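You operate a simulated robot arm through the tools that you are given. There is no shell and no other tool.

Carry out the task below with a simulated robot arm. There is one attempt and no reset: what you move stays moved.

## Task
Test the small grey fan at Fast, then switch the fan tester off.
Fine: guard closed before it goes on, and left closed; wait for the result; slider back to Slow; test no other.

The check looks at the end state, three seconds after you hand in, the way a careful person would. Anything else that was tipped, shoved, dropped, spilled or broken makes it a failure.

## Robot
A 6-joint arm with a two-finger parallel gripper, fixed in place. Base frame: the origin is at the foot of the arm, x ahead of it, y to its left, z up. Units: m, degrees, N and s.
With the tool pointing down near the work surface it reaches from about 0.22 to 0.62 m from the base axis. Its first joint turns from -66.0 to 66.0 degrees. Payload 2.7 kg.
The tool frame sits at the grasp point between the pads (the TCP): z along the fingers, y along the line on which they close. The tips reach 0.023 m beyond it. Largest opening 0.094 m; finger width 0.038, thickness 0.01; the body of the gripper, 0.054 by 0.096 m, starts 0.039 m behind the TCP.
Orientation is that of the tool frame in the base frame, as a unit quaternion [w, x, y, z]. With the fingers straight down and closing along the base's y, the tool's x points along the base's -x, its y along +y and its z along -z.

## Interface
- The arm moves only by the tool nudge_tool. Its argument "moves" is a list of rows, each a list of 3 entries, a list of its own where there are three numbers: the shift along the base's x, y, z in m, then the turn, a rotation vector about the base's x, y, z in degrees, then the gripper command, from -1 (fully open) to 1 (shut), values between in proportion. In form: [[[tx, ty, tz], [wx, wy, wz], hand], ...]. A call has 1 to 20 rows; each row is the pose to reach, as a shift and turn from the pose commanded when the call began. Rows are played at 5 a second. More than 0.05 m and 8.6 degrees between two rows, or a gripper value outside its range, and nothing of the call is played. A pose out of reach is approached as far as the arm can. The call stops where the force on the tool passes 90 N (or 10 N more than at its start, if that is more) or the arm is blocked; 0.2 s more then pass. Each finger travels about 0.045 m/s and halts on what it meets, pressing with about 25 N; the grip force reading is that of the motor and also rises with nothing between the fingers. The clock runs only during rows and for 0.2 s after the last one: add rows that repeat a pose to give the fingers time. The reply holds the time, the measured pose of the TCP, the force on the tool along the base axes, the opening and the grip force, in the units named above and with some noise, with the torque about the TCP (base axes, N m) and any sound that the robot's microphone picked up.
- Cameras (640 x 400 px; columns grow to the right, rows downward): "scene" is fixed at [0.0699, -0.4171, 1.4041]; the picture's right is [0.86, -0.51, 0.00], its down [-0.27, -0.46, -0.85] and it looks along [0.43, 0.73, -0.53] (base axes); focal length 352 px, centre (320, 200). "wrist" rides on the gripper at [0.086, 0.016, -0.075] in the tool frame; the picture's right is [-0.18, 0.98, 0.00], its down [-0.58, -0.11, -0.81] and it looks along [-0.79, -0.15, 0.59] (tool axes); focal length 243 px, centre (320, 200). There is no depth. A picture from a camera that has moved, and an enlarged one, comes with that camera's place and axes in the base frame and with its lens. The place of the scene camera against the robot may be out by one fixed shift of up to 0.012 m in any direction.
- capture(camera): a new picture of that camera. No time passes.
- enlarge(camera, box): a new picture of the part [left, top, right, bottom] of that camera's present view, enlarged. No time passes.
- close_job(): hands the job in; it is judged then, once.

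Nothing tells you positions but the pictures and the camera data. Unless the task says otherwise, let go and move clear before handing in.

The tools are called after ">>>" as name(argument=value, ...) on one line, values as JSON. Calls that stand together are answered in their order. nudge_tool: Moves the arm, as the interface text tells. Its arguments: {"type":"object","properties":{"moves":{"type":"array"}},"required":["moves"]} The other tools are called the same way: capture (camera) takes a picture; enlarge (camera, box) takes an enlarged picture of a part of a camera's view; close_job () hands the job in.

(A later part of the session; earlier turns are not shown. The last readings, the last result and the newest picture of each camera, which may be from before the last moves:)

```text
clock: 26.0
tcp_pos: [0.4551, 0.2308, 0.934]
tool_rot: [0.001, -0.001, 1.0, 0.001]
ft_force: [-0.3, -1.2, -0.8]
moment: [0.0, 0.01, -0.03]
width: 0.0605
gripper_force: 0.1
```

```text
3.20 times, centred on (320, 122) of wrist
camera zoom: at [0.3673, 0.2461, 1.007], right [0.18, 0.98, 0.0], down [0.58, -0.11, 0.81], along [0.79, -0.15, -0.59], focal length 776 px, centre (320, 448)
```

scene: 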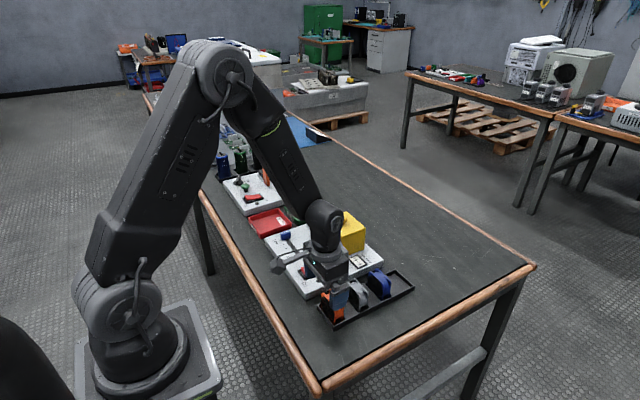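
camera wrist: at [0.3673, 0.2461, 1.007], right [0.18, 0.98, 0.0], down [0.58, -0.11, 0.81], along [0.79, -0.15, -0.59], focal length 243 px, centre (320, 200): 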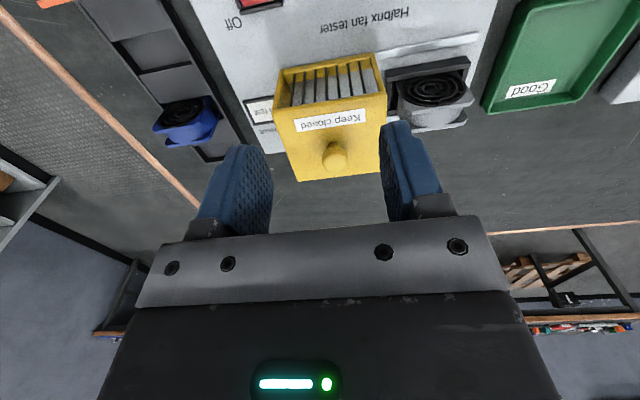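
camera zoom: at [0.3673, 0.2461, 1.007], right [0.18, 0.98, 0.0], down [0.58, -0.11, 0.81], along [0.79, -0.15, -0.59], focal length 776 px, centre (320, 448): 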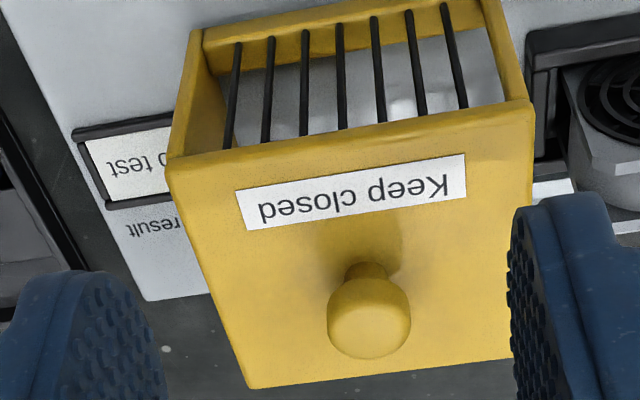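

The guard top is at z≈0.825, and its knob is about 24 mm wide, centred near (0.523, 0.230, 0.846). I'll straddle the knob with the tips just above the guard top and close on it.

>>> nudge_tool(moves=[[[0.03, 0, 0], [0, 0, 0], -0.28], [[0.06, 0, 0], [0, 0, 0], -0.28], [[0.068, 0, -0.03], [0, 0, 0], -0.28], [[0.068, 0, -0.055], [0, 0, 0], -0.28], [[0.068, 0, -0.07], [0, 0, 0], -0.28], [[0.068, 0, -0.076], [0, 0, 0], -0.28], [[0.068, 0, -0.076], [0, 0, 0], -0.28]])

>>> capture(camera="wrist")

>>> enlarge(camera="scene", box=[280, 180, 400, 275])

```text
clock: 27.6
tcp_pos: [0.5238, 0.2306, 0.8574]
tool_rot: [0.0, 0.0, 1.0, 0.001]
ft_force: [0.0, -1.1, -0.5]
moment: [-0.01, -0.03, 0.01]
width: 0.0603
gripper_force: 0.0
```

```text
taken
camera wrist: at [0.4353, 0.2465, 0.9309], right [0.18, 0.98, 0.0], down [0.58, -0.11, 0.81], along [0.79, -0.15, -0.59], focal length 243 px, centre (320, 200)
```

wrist: 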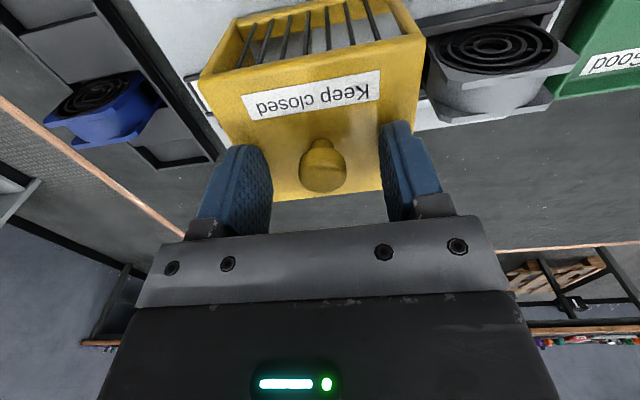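

```text
4.21 times, centred on (340, 228) of scene
camera zoom: at [0.0699, -0.4171, 1.4041], right [0.86, -0.51, 0.0], down [-0.27, -0.46, -0.85], along [0.43, 0.73, -0.53], focal length 1483 px, centre (236, 84)
```

zoom: 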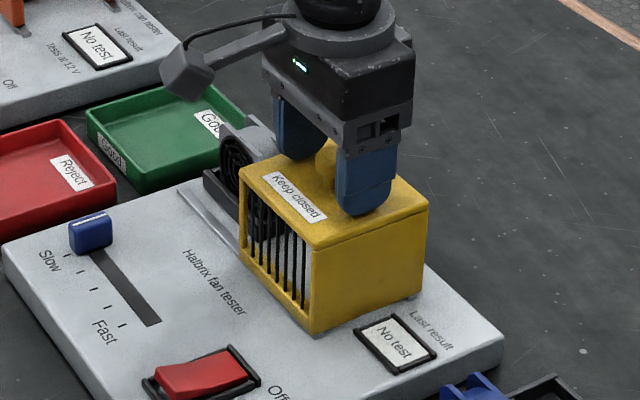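

The fingers straddle the knob evenly. I'll close on it and slide the guard partway towards +y, checking the force.

>>> nudge_tool(moves=[[[0, 0, 0], [0, 0, 0], 0.2], [[0, 0, 0], [0, 0, 0], 0.6], [[0, 0, 0], [0, 0, 0], 1], [[0, 0, 0], [0, 0, 0], 1], [[0, 0, 0], [0, 0, 0], 1], [[0, 0.008, 0], [0, 0, 0], 1], [[0, 0.016, 0], [0, 0, 0], 1], [[0, 0.024, 0], [0, 0, 0], 1], [[0, 0.024, 0], [0, 0, 0], 1]])

>>> capture(camera="wrist")

>>> enlarge(camera="scene", box=[280, 180, 400, 275])

```text
clock: 29.6
tcp_pos: [0.5233, 0.2545, 0.8593]
tool_rot: [0.001, 0.0, 1.0, 0.001]
ft_force: [5.0, -1.2, 0.5]
moment: [-0.25, 0.39, -0.11]
width: 0.0238
gripper_force: 44.9
```

```text
taken
camera wrist: at [0.4351, 0.2706, 0.9311], right [0.18, 0.98, 0.0], down [0.58, -0.11, 0.81], along [0.79, -0.15, -0.59], focal length 243 px, centre (320, 200)
```

wrist: 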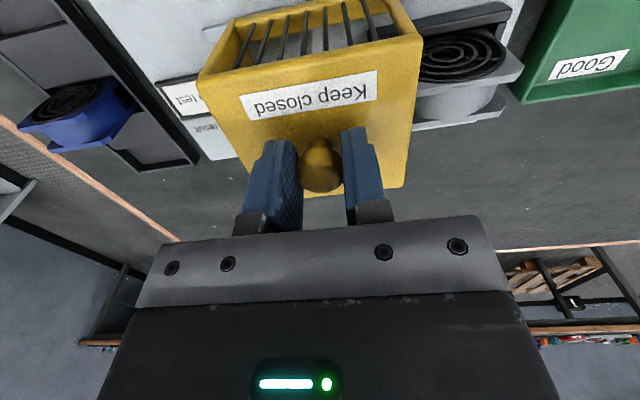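

```text
4.21 times, centred on (340, 228) of scene
camera zoom: at [0.0701, -0.4171, 1.404], right [0.86, -0.51, 0.0], down [-0.27, -0.46, -0.85], along [0.43, 0.73, -0.53], focal length 1483 px, centre (236, 84)
```

zoom: 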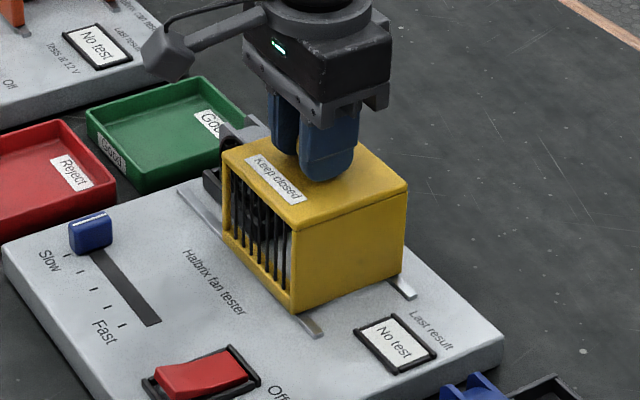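

The guard slides freely with the knob and the fan is starting to enter its open side. I'll continue towards closed.

>>> nudge_tool(moves=[[[0, 0.008, 0], [0, 0, 0], 1], [[0, 0.016, 0], [0, 0, 0], 1], [[0, 0.024, 0], [0, 0, 0], 1], [[0, 0.032, 0], [0, 0, 0], 1], [[0, 0.04, 0], [0, 0, 0], 1], [[0, 0.048, 0], [0, 0, 0], 1], [[0, 0.056, 0], [0, 0, 0], 1], [[0, 0.056, 0], [0, 0, 0], 1]])

>>> capture(camera="wrist")

>>> enlarge(camera="scene", box=[280, 180, 400, 275])

```text
clock: 31.4
tcp_pos: [0.5232, 0.312, 0.8595]
tool_rot: [0.002, -0.001, 1.0, 0.001]
ft_force: [-9.5, 0.5, 20.9]
moment: [-0.24, 0.36, 0.08]
width: 0.0239
gripper_force: 45.1
```

```text
taken
camera wrist: at [0.4352, 0.3276, 0.9311], right [0.18, 0.98, 0.0], down [0.58, -0.11, 0.81], along [0.79, -0.15, -0.59], focal length 243 px, centre (320, 200)
```

wrist: 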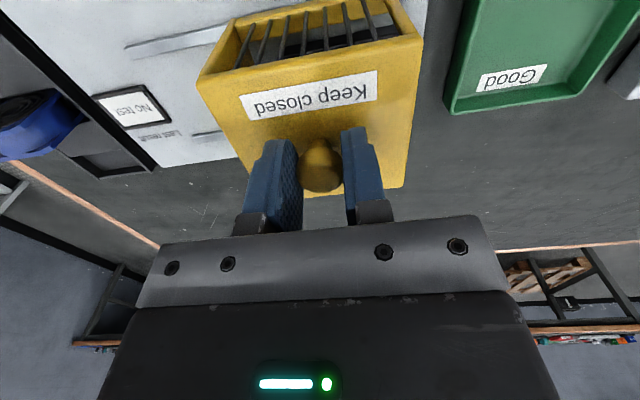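

```text
4.21 times, centred on (340, 228) of scene
camera zoom: at [0.0694, -0.4173, 1.404], right [0.86, -0.51, 0.0], down [-0.27, -0.46, -0.85], along [0.43, 0.73, -0.53], focal length 1483 px, centre (236, 84)
```

zoom: 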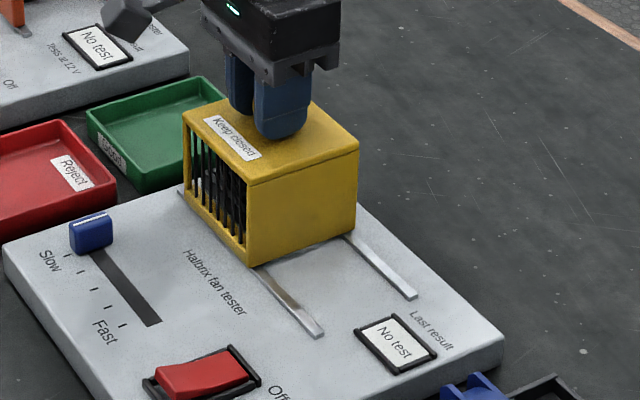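

The guard is mostly over the fan now, with the knob at y≈0.312 and the expected closed position near 0.33. I'll continue in small steps and watch for the end stop.

>>> nudge_tool(moves=[[[0, 0.004, 0], [0, 0, 0], 1], [[0, 0.008, 0], [0, 0, 0], 1], [[0, 0.012, 0], [0, 0, 0], 1], [[0, 0.012, 0], [0, 0, 0], 1]])

>>> capture(camera="wrist")

```text
clock: 32.4
tcp_pos: [0.5239, 0.3225, 0.8571]
tool_rot: [0.001, 0.0, 1.0, 0.001]
ft_force: [-12.0, -1.1, 21.5]
moment: [-0.24, 0.48, 0.15]
width: 0.024
gripper_force: 45.0
```

```text
taken
camera wrist: at [0.4352, 0.3384, 0.9311], right [0.18, 0.98, 0.0], down [0.58, -0.11, 0.81], along [0.79, -0.15, -0.59], focal length 243 px, centre (320, 200)
```

wrist: 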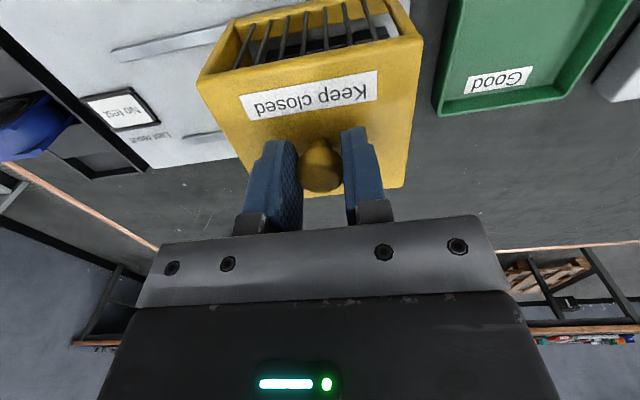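

>>> nudge_tool(moves=[[[0, 0.003, 0], [0, 0, 0], 1], [[0, 0.006, 0], [0, 0, 0], 1], [[0, 0.006, 0], [0, 0, 0], 1]])

```text
clock: 33.2
tcp_pos: [0.5233, 0.328, 0.8573]
tool_rot: [0.002, 0.0, 1.0, 0.002]
ft_force: [-15.0, -0.3, 24.2]
moment: [-0.17, 0.69, -0.11]
width: 0.024
gripper_force: 45.1
```

No end stop yet and y force is near zero. I'll advance a little more.

>>> nudge_tool(moves=[[[0, 0.003, 0], [0, 0, 0], 1], [[0, 0.005, 0], [0, 0, 0], 1], [[0, 0.005, 0], [0, 0, 0], 1]])

>>> capture(camera="wrist")

>>> enlarge(camera="scene", box=[280, 180, 400, 275])

```text
clock: 34.0
tcp_pos: [0.5233, 0.3293, 0.8578]
tool_rot: [-0.002, 0.0, 1.0, -0.002]
ft_force: [-23.9, -32.9, 25.7]
moment: [-0.05, -0.57, -0.24]
width: 0.0239
gripper_force: 45.1
```

```text
taken
camera wrist: at [0.4359, 0.3464, 0.9312], right [0.19, 0.98, -0.01], down [0.58, -0.11, 0.81], along [0.79, -0.15, -0.59], focal length 243 px, centre (320, 200)
```

wrist: 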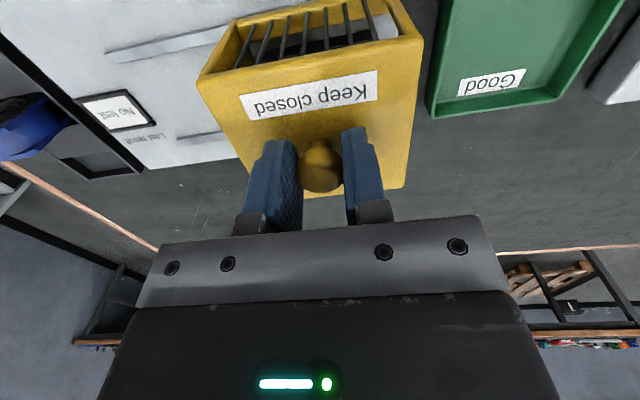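

```text
4.21 times, centred on (340, 228) of scene
camera zoom: at [0.0689, -0.4182, 1.4038], right [0.86, -0.51, 0.0], down [-0.27, -0.46, -0.85], along [0.43, 0.73, -0.53], focal length 1483 px, centre (236, 84)
```

zoom: 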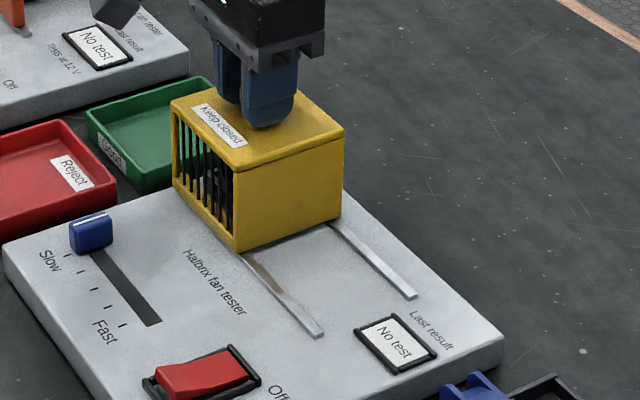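

The guard has hit its end stop at y≈0.329 (33 N), so it is closed over the fan. I'll ease the load off, open and rise clear.

>>> nudge_tool(moves=[[[0, -0.003, 0], [0, 0, 0], 1], [[0, -0.003, 0], [0, 0, 0], 0.4], [[0, -0.003, 0], [0, 0, 0], 0.0], [[0, -0.003, 0], [0, 0, 0], -0.28], [[0, -0.003, 0], [0, 0, 0], -0.28], [[0, -0.003, 0.02], [0, 0, 0], -0.28], [[0, -0.003, 0.05], [0, 0, 0], -0.28], [[-0.02, -0.003, 0.08], [0, 0, 0], -0.28], [[-0.06, -0.003, 0.08], [0, 0, 0], -0.28], [[-0.06, -0.003, 0.08], [0, 0, 0], -0.28]])

>>> capture(camera="wrist")

>>> enlarge(camera="wrist", box=[220, 60, 420, 185])

>>> enlarge(camera="scene", box=[260, 180, 400, 290])

```text
clock: 36.2
tcp_pos: [0.4639, 0.3306, 0.9379]
tool_rot: [0.001, 0.001, 1.0, 0.001]
ft_force: [0.6, 0.4, -0.2]
moment: [0.01, 0.01, 0.03]
width: 0.0602
gripper_force: 0.0
```

```text
taken
camera wrist: at [0.375, 0.3456, 1.011], right [0.18, 0.98, 0.0], down [0.58, -0.11, 0.81], along [0.79, -0.15, -0.59], focal length 243 px, centre (320, 200)
```

wrist: 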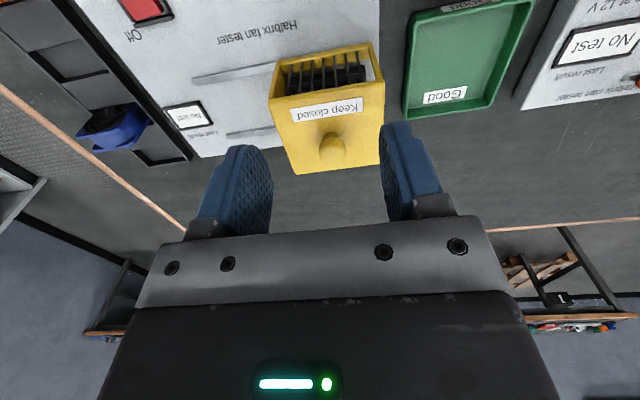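

```text
3.20 times, centred on (320, 122) of wrist
camera zoom: at [0.375, 0.3456, 1.011], right [0.18, 0.98, 0.0], down [0.58, -0.11, 0.81], along [0.79, -0.15, -0.59], focal length 776 px, centre (320, 448)
```

zoom: 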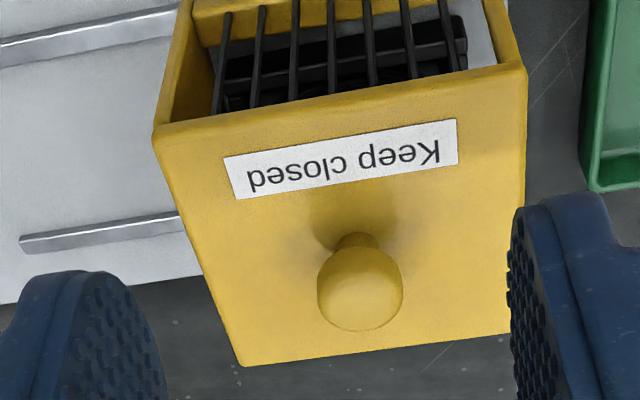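

```text
3.64 times, centred on (330, 235) of scene
camera zoom: at [0.0699, -0.4171, 1.4041], right [0.86, -0.51, 0.0], down [-0.27, -0.46, -0.85], along [0.43, 0.73, -0.53], focal length 1281 px, centre (284, 73)
```

zoom: 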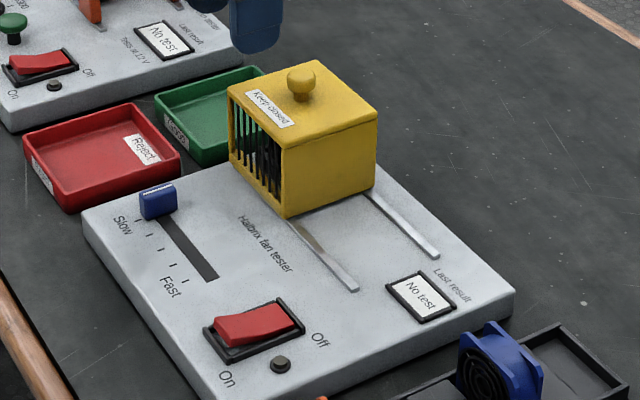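

The guard is fully closed over the fan. Next is the slider, so I'll back up towards the base to view its blue knob closely.

>>> nudge_tool(moves=[[[-0.04, -0.005, 0], [0, 0, 0], -0.28], [[-0.08, -0.01, 0], [0, 0, 0], -0.28], [[-0.11, -0.015, -0.02], [0, 0, 0], -0.28], [[-0.13, -0.015, -0.05], [0, 0, 0], -0.28], [[-0.14, -0.015, -0.07], [0, 0, 0], -0.28], [[-0.14, -0.015, -0.07], [0, 0, 0], -0.28]])

>>> capture(camera="wrist")

>>> enlarge(camera="wrist", box=[220, 60, 420, 185])

```text
clock: 37.6
tcp_pos: [0.3235, 0.3184, 0.8658]
tool_rot: [0.001, 0.0, 1.0, 0.001]
ft_force: [0.8, 0.2, 0.2]
moment: [0.0, 0.03, 0.02]
width: 0.0599
gripper_force: 0.0
```

```text
taken
camera wrist: at [0.2352, 0.3322, 0.9403], right [0.18, 0.98, 0.0], down [0.58, -0.11, 0.81], along [0.79, -0.15, -0.59], focal length 243 px, centre (320, 200)
```

wrist: 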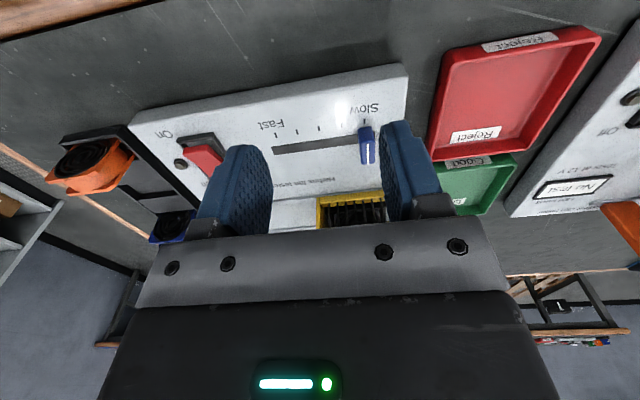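

```text
3.20 times, centred on (320, 122) of wrist
camera zoom: at [0.2352, 0.3322, 0.9403], right [0.18, 0.98, 0.0], down [0.58, -0.11, 0.81], along [0.79, -0.15, -0.59], focal length 776 px, centre (320, 448)
```

zoom: 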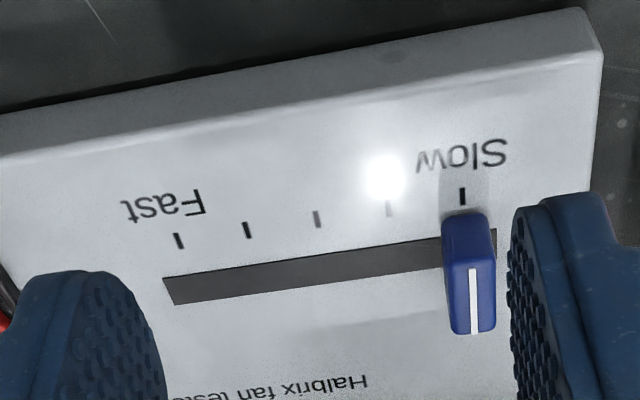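

The slider knob is about 13 mm (y) by 28 mm (x), centred at (0.399, 0.347) with its top at z≈0.769. The Fast tick is at y≈0.260. I'll straddle it and pinch along y.

>>> nudge_tool(moves=[[[0.03, 0.012, 0], [0, 0, 0], 0.04], [[0.06, 0.024, 0], [0, 0, 0], 0.04], [[0.0755, 0.0286, -0.01], [0, 0, 0], 0.04], [[0.0755, 0.0286, -0.04], [0, 0, 0], 0.04], [[0.0755, 0.0286, -0.06], [0, 0, 0], 0.04], [[0.0755, 0.0286, -0.06], [0, 0, 0], 0.04]])

>>> capture(camera="wrist")

>>> enlarge(camera="scene", box=[250, 180, 390, 290])

```text
clock: 39.0
tcp_pos: [0.4016, 0.3467, 0.8086]
tool_rot: [0.0, 0.0, 1.0, 0.0]
ft_force: [-0.4, 0.6, 1.1]
moment: [0.0, -0.02, -0.03]
width: 0.045
gripper_force: 0.1
```

```text
taken
camera wrist: at [0.3127, 0.3613, 0.881], right [0.18, 0.98, 0.0], down [0.58, -0.11, 0.81], along [0.79, -0.15, -0.59], focal length 243 px, centre (320, 200)
```

wrist: 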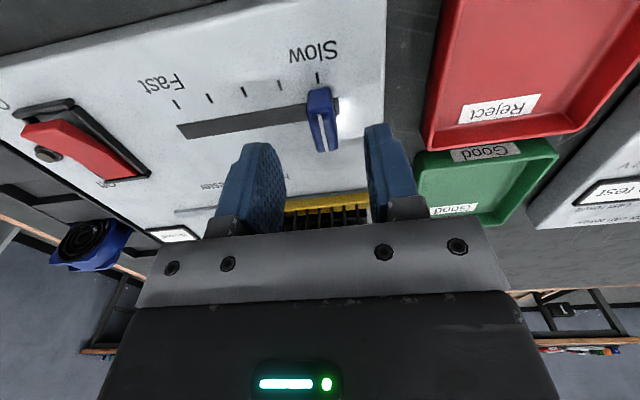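

```text
3.64 times, centred on (320, 235) of scene
camera zoom: at [0.0699, -0.4171, 1.4041], right [0.86, -0.51, 0.0], down [-0.27, -0.46, -0.85], along [0.43, 0.73, -0.53], focal length 1281 px, centre (320, 73)
```

zoom: 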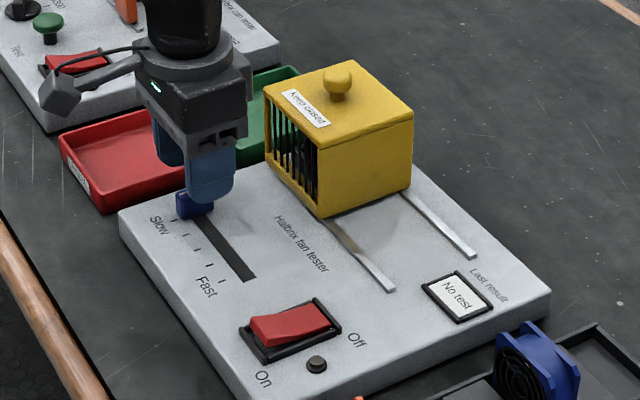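

The fingers straddle the slider knob. I'll lower so the tips are just above the plate and close gently on it.

>>> nudge_tool(moves=[[[-0.002, 0, -0.015], [0, 0, 0], 0.04], [[-0.002, 0, -0.027], [0, 0, 0], 0.04], [[-0.002, 0, -0.032], [0, 0, 0], 0.04], [[-0.002, 0, -0.032], [0, 0, 0], 0.5], [[-0.002, 0, -0.032], [0, 0, 0], 1], [[-0.002, 0, -0.032], [0, 0, 0], 1], [[-0.002, 0, -0.032], [0, 0, 0], 1]])

>>> capture(camera="wrist")

```text
clock: 40.6
tcp_pos: [0.3969, 0.3461, 0.7773]
tool_rot: [0.0, 0.0, 1.0, 0.0]
ft_force: [0.5, -1.5, 0.8]
moment: [-0.22, -0.35, -0.09]
width: 0.0138
gripper_force: 45.3
```

```text
taken
camera wrist: at [0.3094, 0.3611, 0.8501], right [0.18, 0.98, 0.0], down [0.58, -0.11, 0.81], along [0.79, -0.15, -0.59], focal length 243 px, centre (320, 200)
```

wrist: 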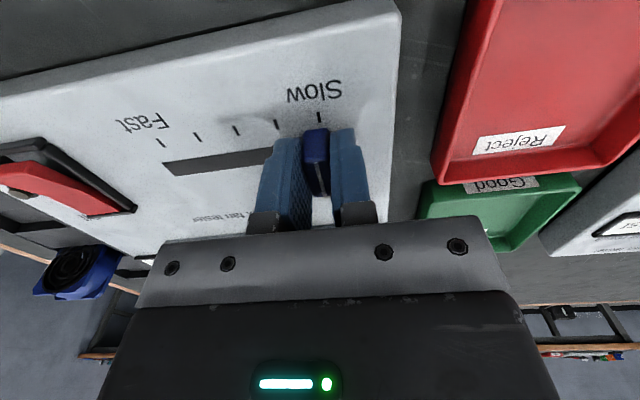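

The knob is gripped (13.8 mm). I'll slide it most of the way towards Fast (-y).

>>> nudge_tool(moves=[[[0, -0.01, 0], [0, 0, 0], 1], [[0, -0.02, 0], [0, 0, 0], 1], [[0, -0.03, 0], [0, 0, 0], 1], [[0, -0.04, 0], [0, 0, 0], 1], [[0, -0.05, 0], [0, 0, 0], 1], [[0, -0.06, 0], [0, 0, 0], 1], [[0, -0.07, 0], [0, 0, 0], 1], [[0, -0.078, 0], [0, 0, 0], 1], [[0, -0.078, 0], [0, 0, 0], 1]])

>>> capture(camera="wrist")

```text
clock: 42.6
tcp_pos: [0.3978, 0.2677, 0.7772]
tool_rot: [0.002, 0.001, 1.0, 0.001]
ft_force: [-4.0, -1.0, 32.6]
moment: [-0.41, -0.15, -0.19]
width: 0.0138
gripper_force: 45.0
```

```text
taken
camera wrist: at [0.3091, 0.2823, 0.8497], right [0.18, 0.98, 0.0], down [0.58, -0.11, 0.81], along [0.8, -0.15, -0.59], focal length 243 px, centre (320, 200)
```

wrist: 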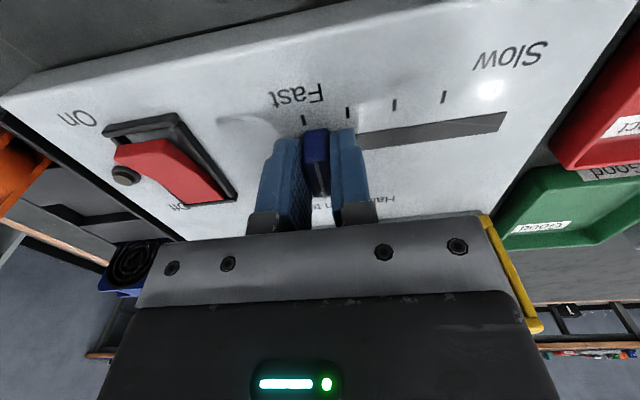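

It is nearly at the Fast tick. I'll finish the last ~9 mm in small steps, easing the downward load slightly.

>>> nudge_tool(moves=[[[0, -0.004, 0.0005], [0, 0, 0], 1], [[0, -0.007, 0.0005], [0, 0, 0], 1], [[0, -0.009, 0.0005], [0, 0, 0], 1], [[0, -0.009, 0.0005], [0, 0, 0], 1]])

>>> enlarge(camera="wrist", box=[220, 60, 420, 185])

```text
clock: 43.6
tcp_pos: [0.3975, 0.2608, 0.777]
tool_rot: [0.004, -0.002, 1.0, 0.004]
ft_force: [-8.3, 38.1, 13.8]
moment: [-0.05, 0.66, -0.8]
width: 0.014
gripper_force: 45.0
```

```text
3.20 times, centred on (320, 122) of wrist
camera zoom: at [0.309, 0.2768, 0.8495], right [0.18, 0.98, 0.01], down [0.58, -0.11, 0.81], along [0.8, -0.14, -0.59], focal length 776 px, centre (320, 448)
```

zoom: 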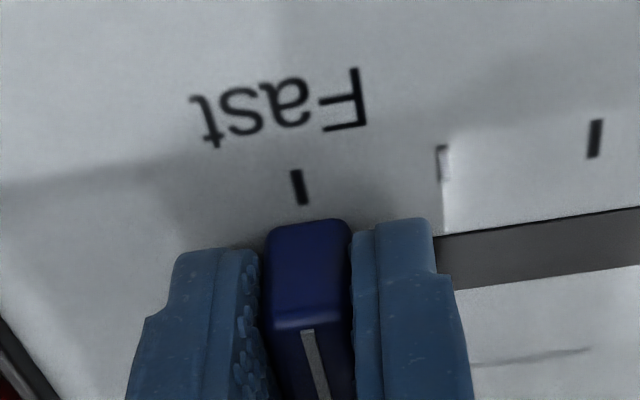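

The slider has reached its Fast end stop (38 N, knob aligned with the Fast tick). I'll ease off, release and rise, then look at the rocker switch.

>>> nudge_tool(moves=[[[0, 0.0018, 0], [0, 0, 0], 1], [[0, 0.0018, 0], [0, 0, 0], 0.6], [[0, 0.0018, 0], [0, 0, 0], 0.2], [[0, 0.0018, 0], [0, 0, 0], 0.04], [[0, 0.0018, 0], [0, 0, 0], 0.04], [[0, 0.0018, 0.02], [0, 0, 0], 0.04], [[0, 0.0018, 0.05], [0, 0, 0], 0.04], [[-0.03, -0.02, 0.08], [0, 0, 0], 0.04], [[-0.06, -0.04, 0.09], [0, 0, 0], 0.04], [[-0.09, -0.06, 0.09], [0, 0, 0], 0.04], [[-0.09, -0.06, 0.09], [0, 0, 0], 0.04]])

>>> capture(camera="wrist")

>>> enlarge(camera="wrist", box=[220, 60, 420, 185])

>>> enlarge(camera="scene", box=[250, 200, 390, 310])

```text
clock: 46.0
tcp_pos: [0.3061, 0.1968, 0.8658]
tool_rot: [0.001, 0.0, 1.0, 0.0]
ft_force: [0.4, 0.8, -0.4]
moment: [0.02, 0.01, 0.02]
width: 0.0449
gripper_force: 0.1
```

```text
taken
camera wrist: at [0.2174, 0.2126, 0.9381], right [0.18, 0.98, 0.0], down [0.58, -0.11, 0.81], along [0.79, -0.15, -0.59], focal length 243 px, centre (320, 200)
```

wrist: 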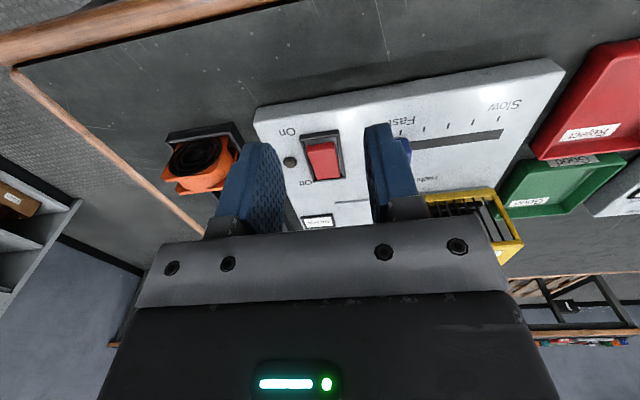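

```text
3.20 times, centred on (320, 122) of wrist
camera zoom: at [0.2174, 0.2126, 0.9381], right [0.18, 0.98, 0.0], down [0.58, -0.11, 0.81], along [0.79, -0.15, -0.59], focal length 776 px, centre (320, 448)
```

zoom: 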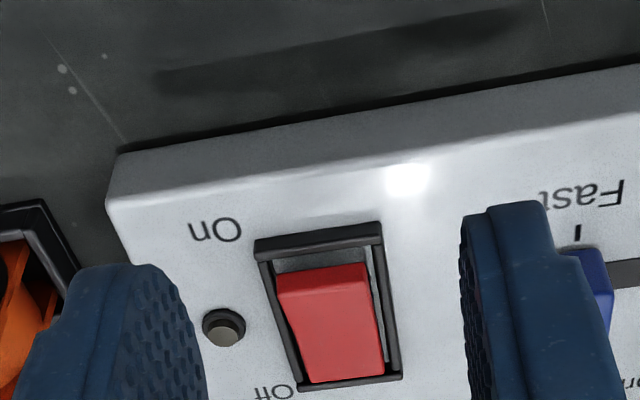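

```text
3.64 times, centred on (320, 255) of scene
camera zoom: at [0.0699, -0.4171, 1.4041], right [0.86, -0.51, 0.0], down [-0.27, -0.46, -0.85], along [0.43, 0.73, -0.53], focal length 1281 px, centre (320, 0)
```

zoom: 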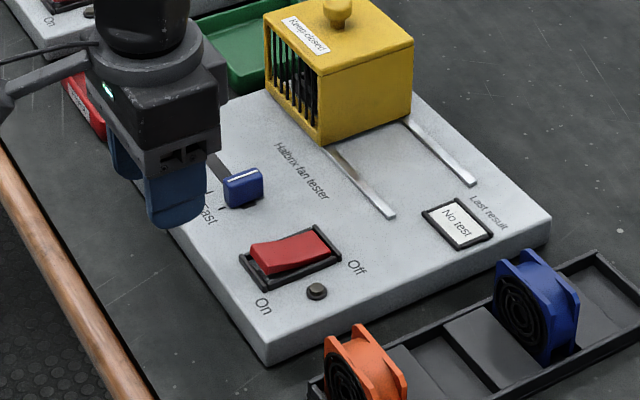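

The rocker's On end (towards the robot, x≈0.37) is raised, so it is Off. The frame is centred at (0.397, 0.184). The fan is in, the guard is closed and the slider is at Fast, so I'll close the fingers and hover over the On end.

>>> nudge_tool(moves=[[[0.03, -0.005, 0], [0, 0, 0], 0.5], [[0.06, -0.01, 0], [0, 0, 0], 1], [[0.073, -0.0125, -0.02], [0, 0, 0], 1], [[0.073, -0.0125, -0.05], [0, 0, 0], 1], [[0.073, -0.0125, -0.068], [0, 0, 0], 1], [[0.073, -0.0125, -0.068], [0, 0, 0], 1]])

>>> capture(camera="wrist")

>>> enlarge(camera="scene", box=[250, 200, 390, 310])

```text
clock: 47.4
tcp_pos: [0.3816, 0.1856, 0.7966]
tool_rot: [0.0, 0.0, 1.0, 0.0]
ft_force: [-0.3, 0.0, -0.3]
moment: [0.0, 0.0, -0.03]
width: 0.0
gripper_force: 24.8
```

```text
taken
camera wrist: at [0.2933, 0.2013, 0.8701], right [0.18, 0.98, 0.0], down [0.58, -0.11, 0.81], along [0.79, -0.15, -0.59], focal length 243 px, centre (320, 200)
```

wrist: 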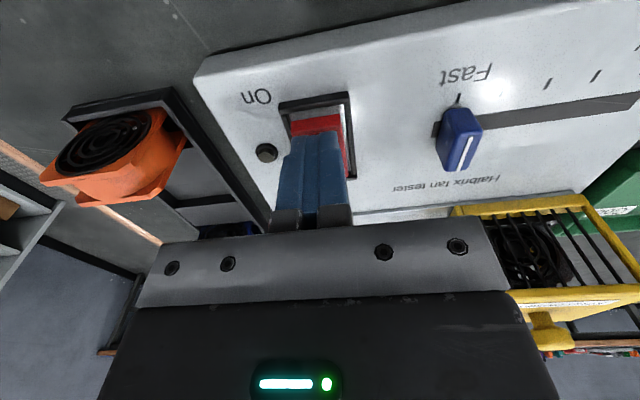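

```text
3.64 times, centred on (320, 255) of scene
camera zoom: at [0.0699, -0.4171, 1.4041], right [0.86, -0.51, 0.0], down [-0.27, -0.46, -0.85], along [0.43, 0.73, -0.53], focal length 1281 px, centre (320, 0)
```

zoom: 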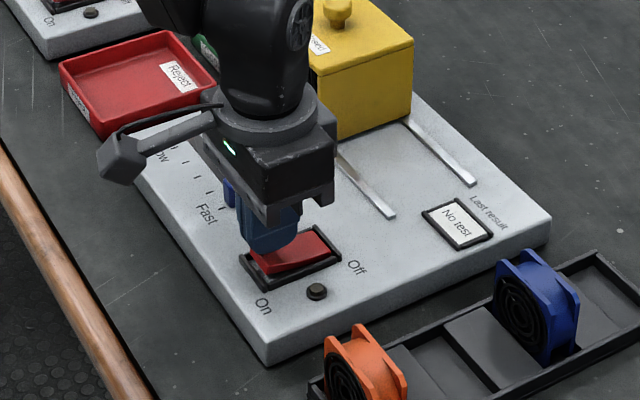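

The closed fingertips are over the On end of the rocker, and the fan is visible standing inside the closed guard. I'll press down gently and listen for a click.

>>> nudge_tool(moves=[[[-0.003, -0.001, -0.006], [0, 0, 0], 1], [[-0.003, -0.001, -0.012], [0, 0, 0], 1], [[-0.003, -0.001, -0.016], [0, 0, 0], 1], [[-0.003, -0.001, -0.018], [0, 0, 0], 1]])

```text
clock: 48.5
tcp_pos: [0.3782, 0.1845, 0.7847]
tool_rot: [0.002, 0.0, 1.0, 0.0]
ft_force: [-5.4, -1.6, 11.8]
moment: [-0.05, -0.09, -0.05]
width: 0.0
gripper_force: 25.2
stopped in row 4: the force on the tool passed its limit at 92 N (the readings are from after the stop); the commanded pose is now the measured one
```

The arm stopped at the force limit with no click heard. I'll look before pressing again.

>>> capture(camera="wrist")

>>> enlarge(camera="scene", box=[270, 230, 360, 300])

>>> enlarge(camera="wrist", box=[220, 60, 420, 185])

```text
taken
camera wrist: at [0.2899, 0.2004, 0.8583], right [0.18, 0.98, 0.0], down [0.58, -0.11, 0.81], along [0.79, -0.15, -0.59], focal length 243 px, centre (320, 200)
```

wrist: 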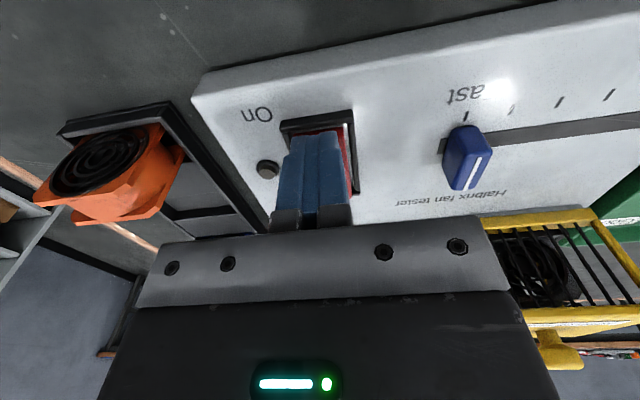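

```text
5.71 times, centred on (315, 265) of scene
camera zoom: at [0.0697, -0.4172, 1.404], right [0.86, -0.51, 0.0], down [-0.27, -0.46, -0.85], along [0.43, 0.73, -0.53], focal length 2013 px, centre (349, -171)
```

zoom: 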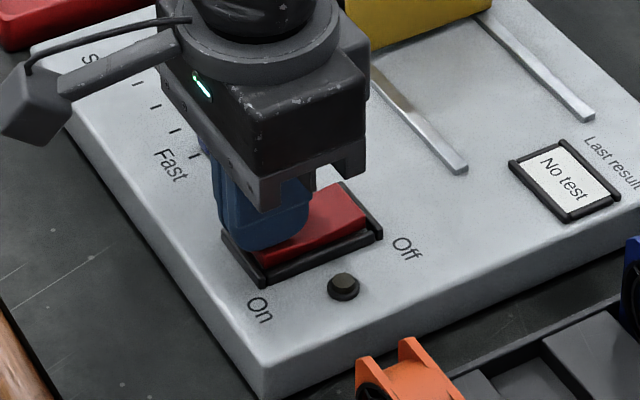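

```text
3.20 times, centred on (320, 122) of wrist
camera zoom: at [0.2899, 0.2004, 0.8583], right [0.18, 0.98, 0.0], down [0.58, -0.11, 0.81], along [0.79, -0.15, -0.59], focal length 776 px, centre (320, 448)
```

zoom: 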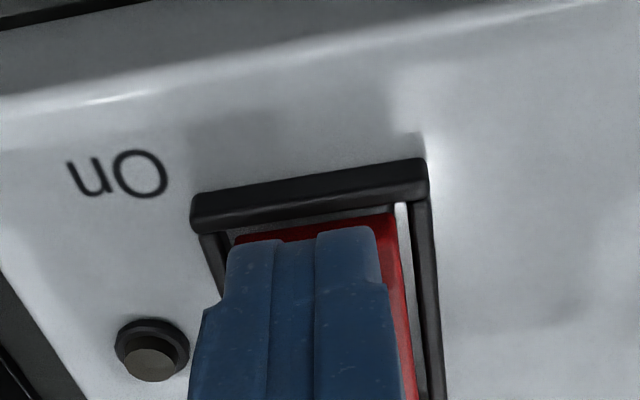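

The flat tip is wide along x and probably bridged the pivot. I'll rise, check the rocker's state, and then use a tilted tool so only one edge of the fingertip presses the On end.

>>> nudge_tool(moves=[[[0, 0, 0.02], [0, 0, 0], 1], [[-0.02, 0, 0.05], [0, 0, 0], 1], [[-0.06, 0.005, 0.07], [0, 0, 0], 1], [[-0.075, 0.01, 0.08], [0, 0, 0], 1], [[-0.075, 0.01, 0.08], [0, 0, 0], 1]])

>>> enlarge(camera="wrist", box=[220, 60, 420, 185])

>>> enlarge(camera="scene", box=[270, 230, 390, 305])

```text
clock: 49.7
tcp_pos: [0.3034, 0.1953, 0.8659]
tool_rot: [0.002, -0.001, 1.0, 0.001]
ft_force: [0.9, 0.5, 0.5]
moment: [-0.03, 0.0, 0.01]
width: 0.0001
gripper_force: 25.0
```

```text
3.20 times, centred on (320, 122) of wrist
camera zoom: at [0.2145, 0.2111, 0.938], right [0.18, 0.98, 0.0], down [0.58, -0.11, 0.81], along [0.79, -0.15, -0.59], focal length 776 px, centre (320, 448)
```

zoom: 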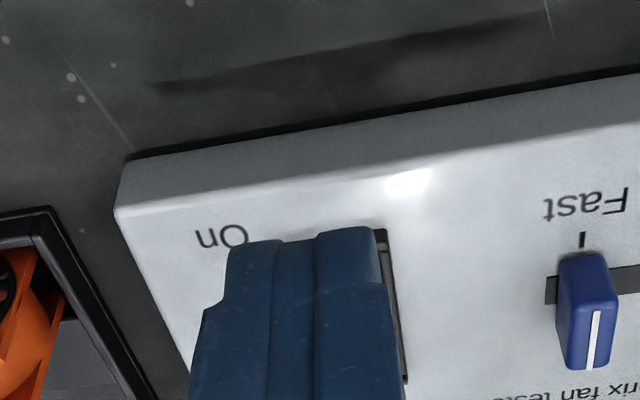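

```text
5.33 times, centred on (330, 268) of scene
camera zoom: at [0.0699, -0.4171, 1.4041], right [0.86, -0.51, 0.0], down [-0.27, -0.46, -0.85], along [0.43, 0.73, -0.53], focal length 1879 px, centre (267, -160)
```

zoom: 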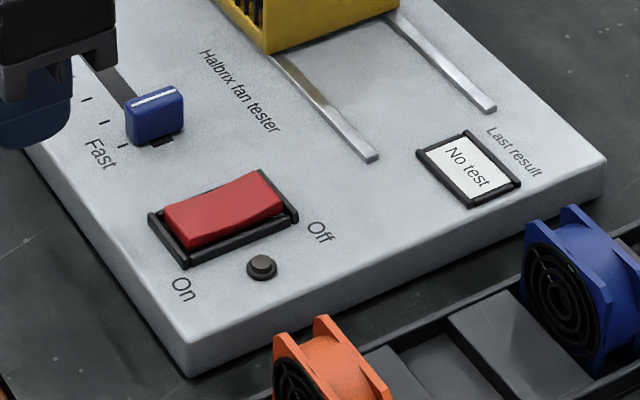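

The rocker is unchanged (still Off, LED dark, "No test"). I'll tilt the tool 20° so its -x edge is lowest and hover over the On end.

>>> nudge_tool(moves=[[[0.01, -0.002, 0], [0, -7, 0], 1], [[0.03, -0.006, 0], [0, -14, 0], 1], [[0.055, -0.01, -0.01], [0, -20, 0], 1], [[0.071, -0.011, -0.04], [0, -20, 0], 1], [[0.071, -0.011, -0.06], [0, -20, 0], 1], [[0.071, -0.011, -0.06], [0, -20, 0], 1]])

>>> capture(camera="wrist")

>>> enlarge(camera="scene", box=[270, 230, 360, 300])

```text
clock: 51.1
tcp_pos: [0.3759, 0.1849, 0.8058]
tool_rot: [0.176, 0.0, 0.984, 0.001]
ft_force: [0.5, 0.6, -0.6]
moment: [0.01, -0.03, -0.02]
width: 0.0
gripper_force: 25.5
out of reach, approached as far as the arm can: row 3
```

```text
taken
camera wrist: at [0.2677, 0.2005, 0.8448], right [0.17, 0.98, 0.07], down [0.27, -0.11, 0.96], along [0.95, -0.15, -0.28], focal length 243 px, centre (320, 200)
```

wrist: 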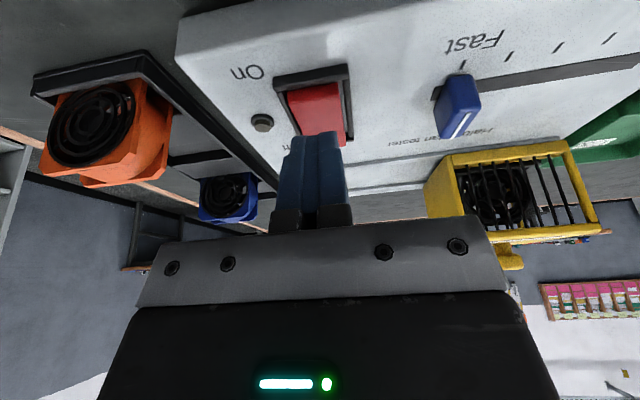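

```text
5.71 times, centred on (315, 265) of scene
camera zoom: at [0.0699, -0.4171, 1.4041], right [0.86, -0.51, 0.0], down [-0.27, -0.46, -0.85], along [0.43, 0.73, -0.53], focal length 2013 px, centre (349, -171)
```

zoom: 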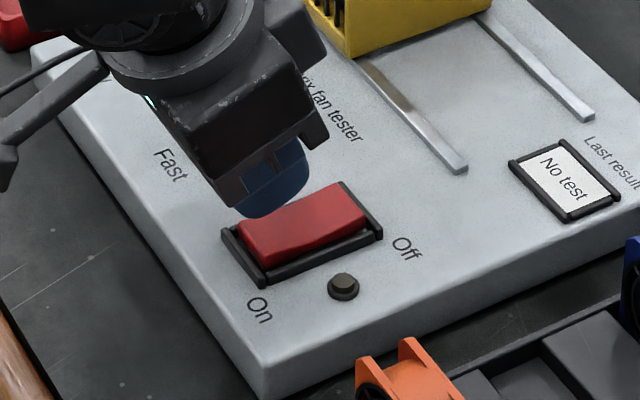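

The fingertip's lowest edge is now about 9 mm in from the On end, well clear of the pivot. I'll press down slowly in small steps.

>>> nudge_tool(moves=[[[-0.003, 0, -0.006], [0, 0, 0], 1], [[-0.003, 0, -0.012], [0, 0, 0], 1], [[-0.003, 0, -0.015], [0, 0, 0], 1], [[-0.003, 0, -0.017], [0, 0, 0], 1], [[-0.003, 0, -0.019], [0, 0, 0], 1], [[-0.003, 0, -0.021], [0, 0, 0], 1]])

>>> enlarge(camera="scene", box=[270, 230, 360, 300])

```text
clock: 52.5
tcp_pos: [0.3722, 0.1831, 0.7834]
tool_rot: [0.176, 0.0, 0.984, 0.0]
ft_force: [-6.5, -1.6, 7.0]
moment: [-0.07, 0.25, -0.04]
width: 0.0
gripper_force: 25.5
heard: click
```

```text
5.71 times, centred on (315, 265) of scene
camera zoom: at [0.0697, -0.4172, 1.404], right [0.86, -0.51, 0.0], down [-0.27, -0.46, -0.85], along [0.43, 0.73, -0.53], focal length 2013 px, centre (349, -171)
```

zoom: 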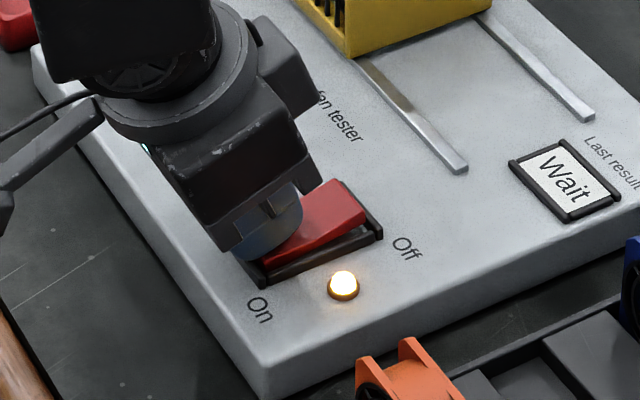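

Click heard: the LED is lit, the display shows "Wait" and the rocker has tipped to On. I'll lift clear and wait for the result.

>>> nudge_tool(moves=[[[0, 0, 0.01], [0, 0, 0], 1], [[0, 0, 0.03], [0, 0, 0], 1], [[0, 0, 0.05], [0, 0, 0], 1], [[0, 0, 0.06], [0, 0, 0], 1], [[0, 0, 0.06], [0, 0, 0], 1], [[0, 0, 0.06], [0, 0, 0], 1], [[0, 0, 0.06], [0, 0, 0], 1], [[0, 0, 0.06], [0, 0, 0], 1], [[0, 0, 0.06], [0, 0, 0], 1], [[0, 0, 0.06], [0, 0, 0], 1]])

>>> enlarge(camera="scene", box=[270, 200, 390, 300])

```text
clock: 54.7
tcp_pos: [0.3715, 0.1848, 0.8439]
tool_rot: [0.176, 0.001, 0.984, 0.001]
ft_force: [-0.5, 0.5, 0.2]
moment: [0.01, 0.01, -0.02]
width: 0.0
gripper_force: 24.5
```

```text
4.00 times, centred on (330, 250) of scene
camera zoom: at [0.0699, -0.4171, 1.4041], right [0.86, -0.51, 0.0], down [-0.27, -0.46, -0.85], along [0.43, 0.73, -0.53], focal length 1409 px, centre (280, 0)
```

zoom: 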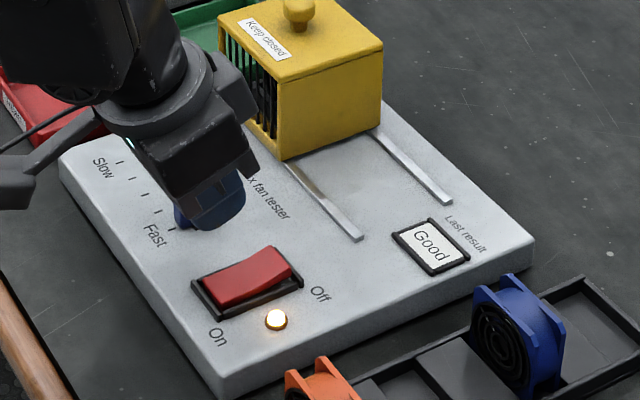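

The display reads "Good", so the test is finished. Now I'll switch off. I'll tilt the other way (+20°) at a safe height and hover over the Off end (x≈0.425).

>>> nudge_tool(moves=[[[0.01, -0.001, 0.015], [0, 8, 0], 1], [[0.02, -0.001, 0.02], [0, 16, 0], 1], [[0.03, -0.001, 0.02], [0, 24, 0], 1], [[0.04, -0.001, 0.02], [0, 32, 0], 1], [[0.048, -0.001, 0.015], [0, 40, 0], 1], [[0.048, -0.001, -0.01], [0, 40, 0], 1], [[0.048, -0.001, -0.035], [0, 40, 0], 1], [[0.048, -0.001, -0.035], [0, 40, 0], 1]])

>>> capture(camera="wrist")

>>> enlarge(camera="scene", box=[270, 220, 370, 300])

```text
clock: 56.5
tcp_pos: [0.4196, 0.1834, 0.8092]
tool_rot: [-0.173, 0.0, 0.985, 0.001]
ft_force: [-0.6, -0.4, 0.0]
moment: [-0.01, 0.01, 0.03]
width: 0.0
gripper_force: 24.9
out of reach, approached as far as the arm can: row 1, 2
```

```text
taken
camera wrist: at [0.3622, 0.1995, 0.9074], right [0.17, 0.98, -0.06], down [0.82, -0.11, 0.56], along [0.54, -0.15, -0.83], focal length 243 px, centre (320, 200)
```

wrist: 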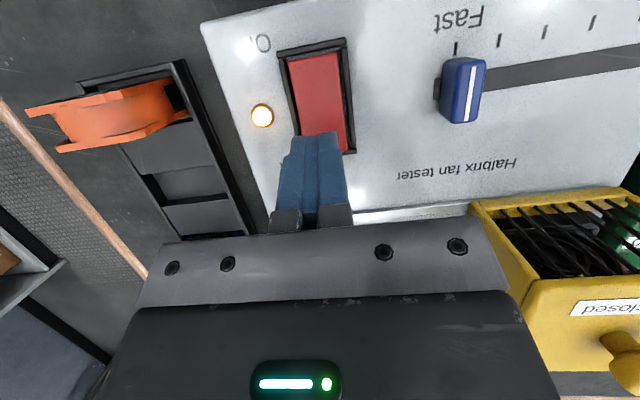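

```text
5.00 times, centred on (320, 260) of scene
camera zoom: at [0.0699, -0.4171, 1.4041], right [0.86, -0.51, 0.0], down [-0.27, -0.46, -0.85], along [0.43, 0.73, -0.53], focal length 1761 px, centre (320, -100)
```

zoom: 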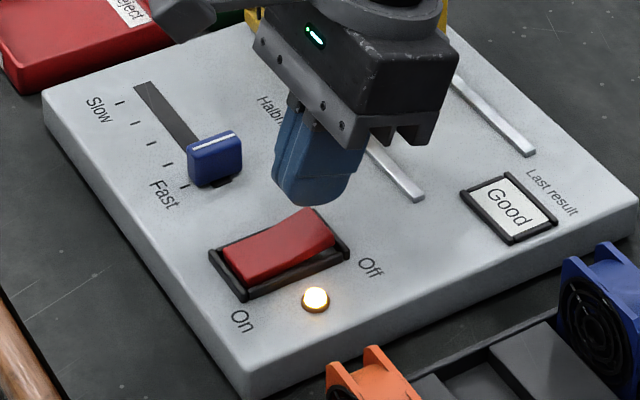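

The Off end of the rocker is now the raised one, under the fingertip. I'll press it slowly.

>>> nudge_tool(moves=[[[-0.002, 0, -0.008], [0, 0, 0], 1], [[-0.002, 0, -0.015], [0, 0, 0], 1], [[-0.002, 0, -0.018], [0, 0, 0], 1], [[-0.002, 0, -0.02], [0, 0, 0], 1], [[-0.002, 0, -0.022], [0, 0, 0], 1], [[-0.002, 0, -0.0235], [0, 0, 0], 1]])

>>> enlarge(camera="scene", box=[270, 220, 370, 300])

```text
clock: 57.9
tcp_pos: [0.4176, 0.1835, 0.7848]
tool_rot: [-0.172, 0.0, 0.985, 0.0]
ft_force: [0.1, 1.1, 3.3]
moment: [0.03, -0.03, 0.01]
width: 0.0
gripper_force: 24.8
heard: click
```

```text
5.00 times, centred on (320, 260) of scene
camera zoom: at [0.0699, -0.4171, 1.4041], right [0.86, -0.51, 0.0], down [-0.27, -0.46, -0.85], along [0.43, 0.73, -0.53], focal length 1761 px, centre (320, -100)
```

zoom: 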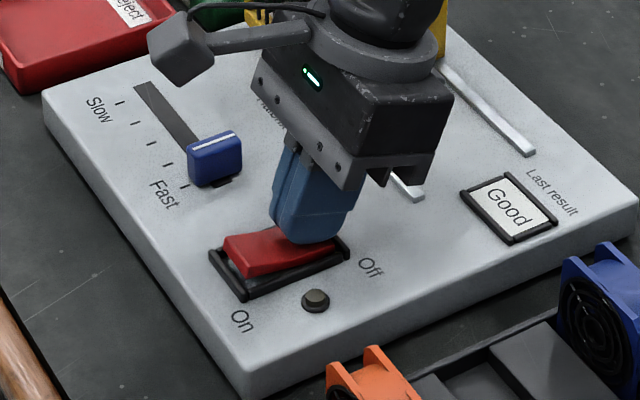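

A second click: the LED is off and the result still reads "Good". I'll lift, straighten the tool, open partway and move above the slider knob at (0.399, 0.261).

>>> nudge_tool(moves=[[[0, 0, 0.02], [0, 0, 0], 1], [[0, 0, 0.05], [0, 0, 0], 1], [[0, 0.02, 0.07], [0, -7, 0], 1], [[0, 0.05, 0.07], [0, -14, 0], 0.5], [[-0.01, 0.078, 0.07], [0, -20, 0], 0.04], [[-0.018, 0.078, 0.05], [0, -20, 0], 0.04], [[-0.018, 0.078, 0.025], [0, -20, 0], 0.04], [[-0.018, 0.078, 0.025], [0, -20, 0], 0.04]])

>>> capture(camera="wrist")

>>> enlarge(camera="scene", box=[270, 200, 370, 280])

```text
clock: 59.7
tcp_pos: [0.4009, 0.2605, 0.8085]
tool_rot: [0.002, 0.001, 1.0, 0.001]
ft_force: [0.0, -0.1, -0.1]
moment: [0.02, -0.02, -0.04]
width: 0.0451
gripper_force: 0.1
```

```text
taken
camera wrist: at [0.3127, 0.2757, 0.8824], right [0.18, 0.98, 0.0], down [0.58, -0.11, 0.81], along [0.79, -0.15, -0.59], focal length 243 px, centre (320, 200)
```

wrist: 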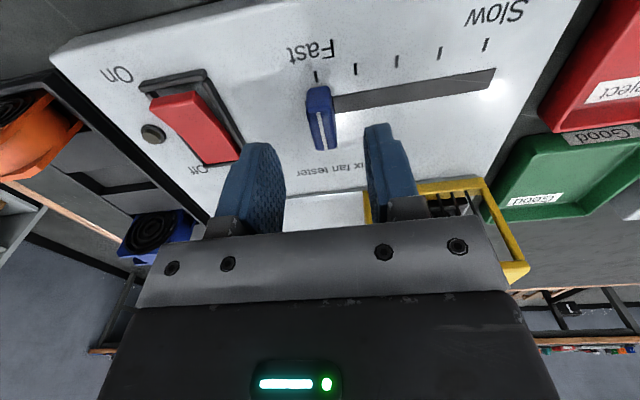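

```text
5.00 times, centred on (320, 240) of scene
camera zoom: at [0.0699, -0.4171, 1.4041], right [0.86, -0.51, 0.0], down [-0.27, -0.46, -0.85], along [0.43, 0.73, -0.53], focal length 1761 px, centre (320, 0)
```

zoom: 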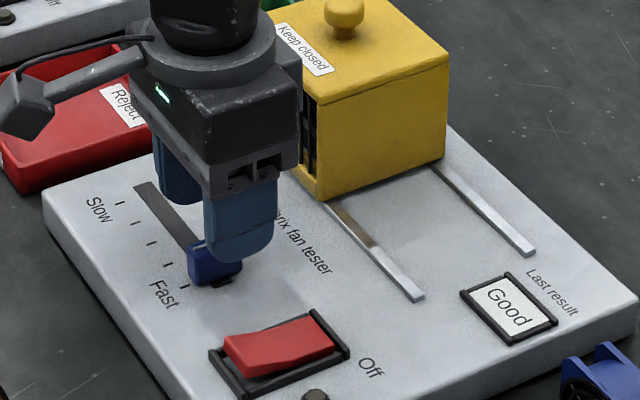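

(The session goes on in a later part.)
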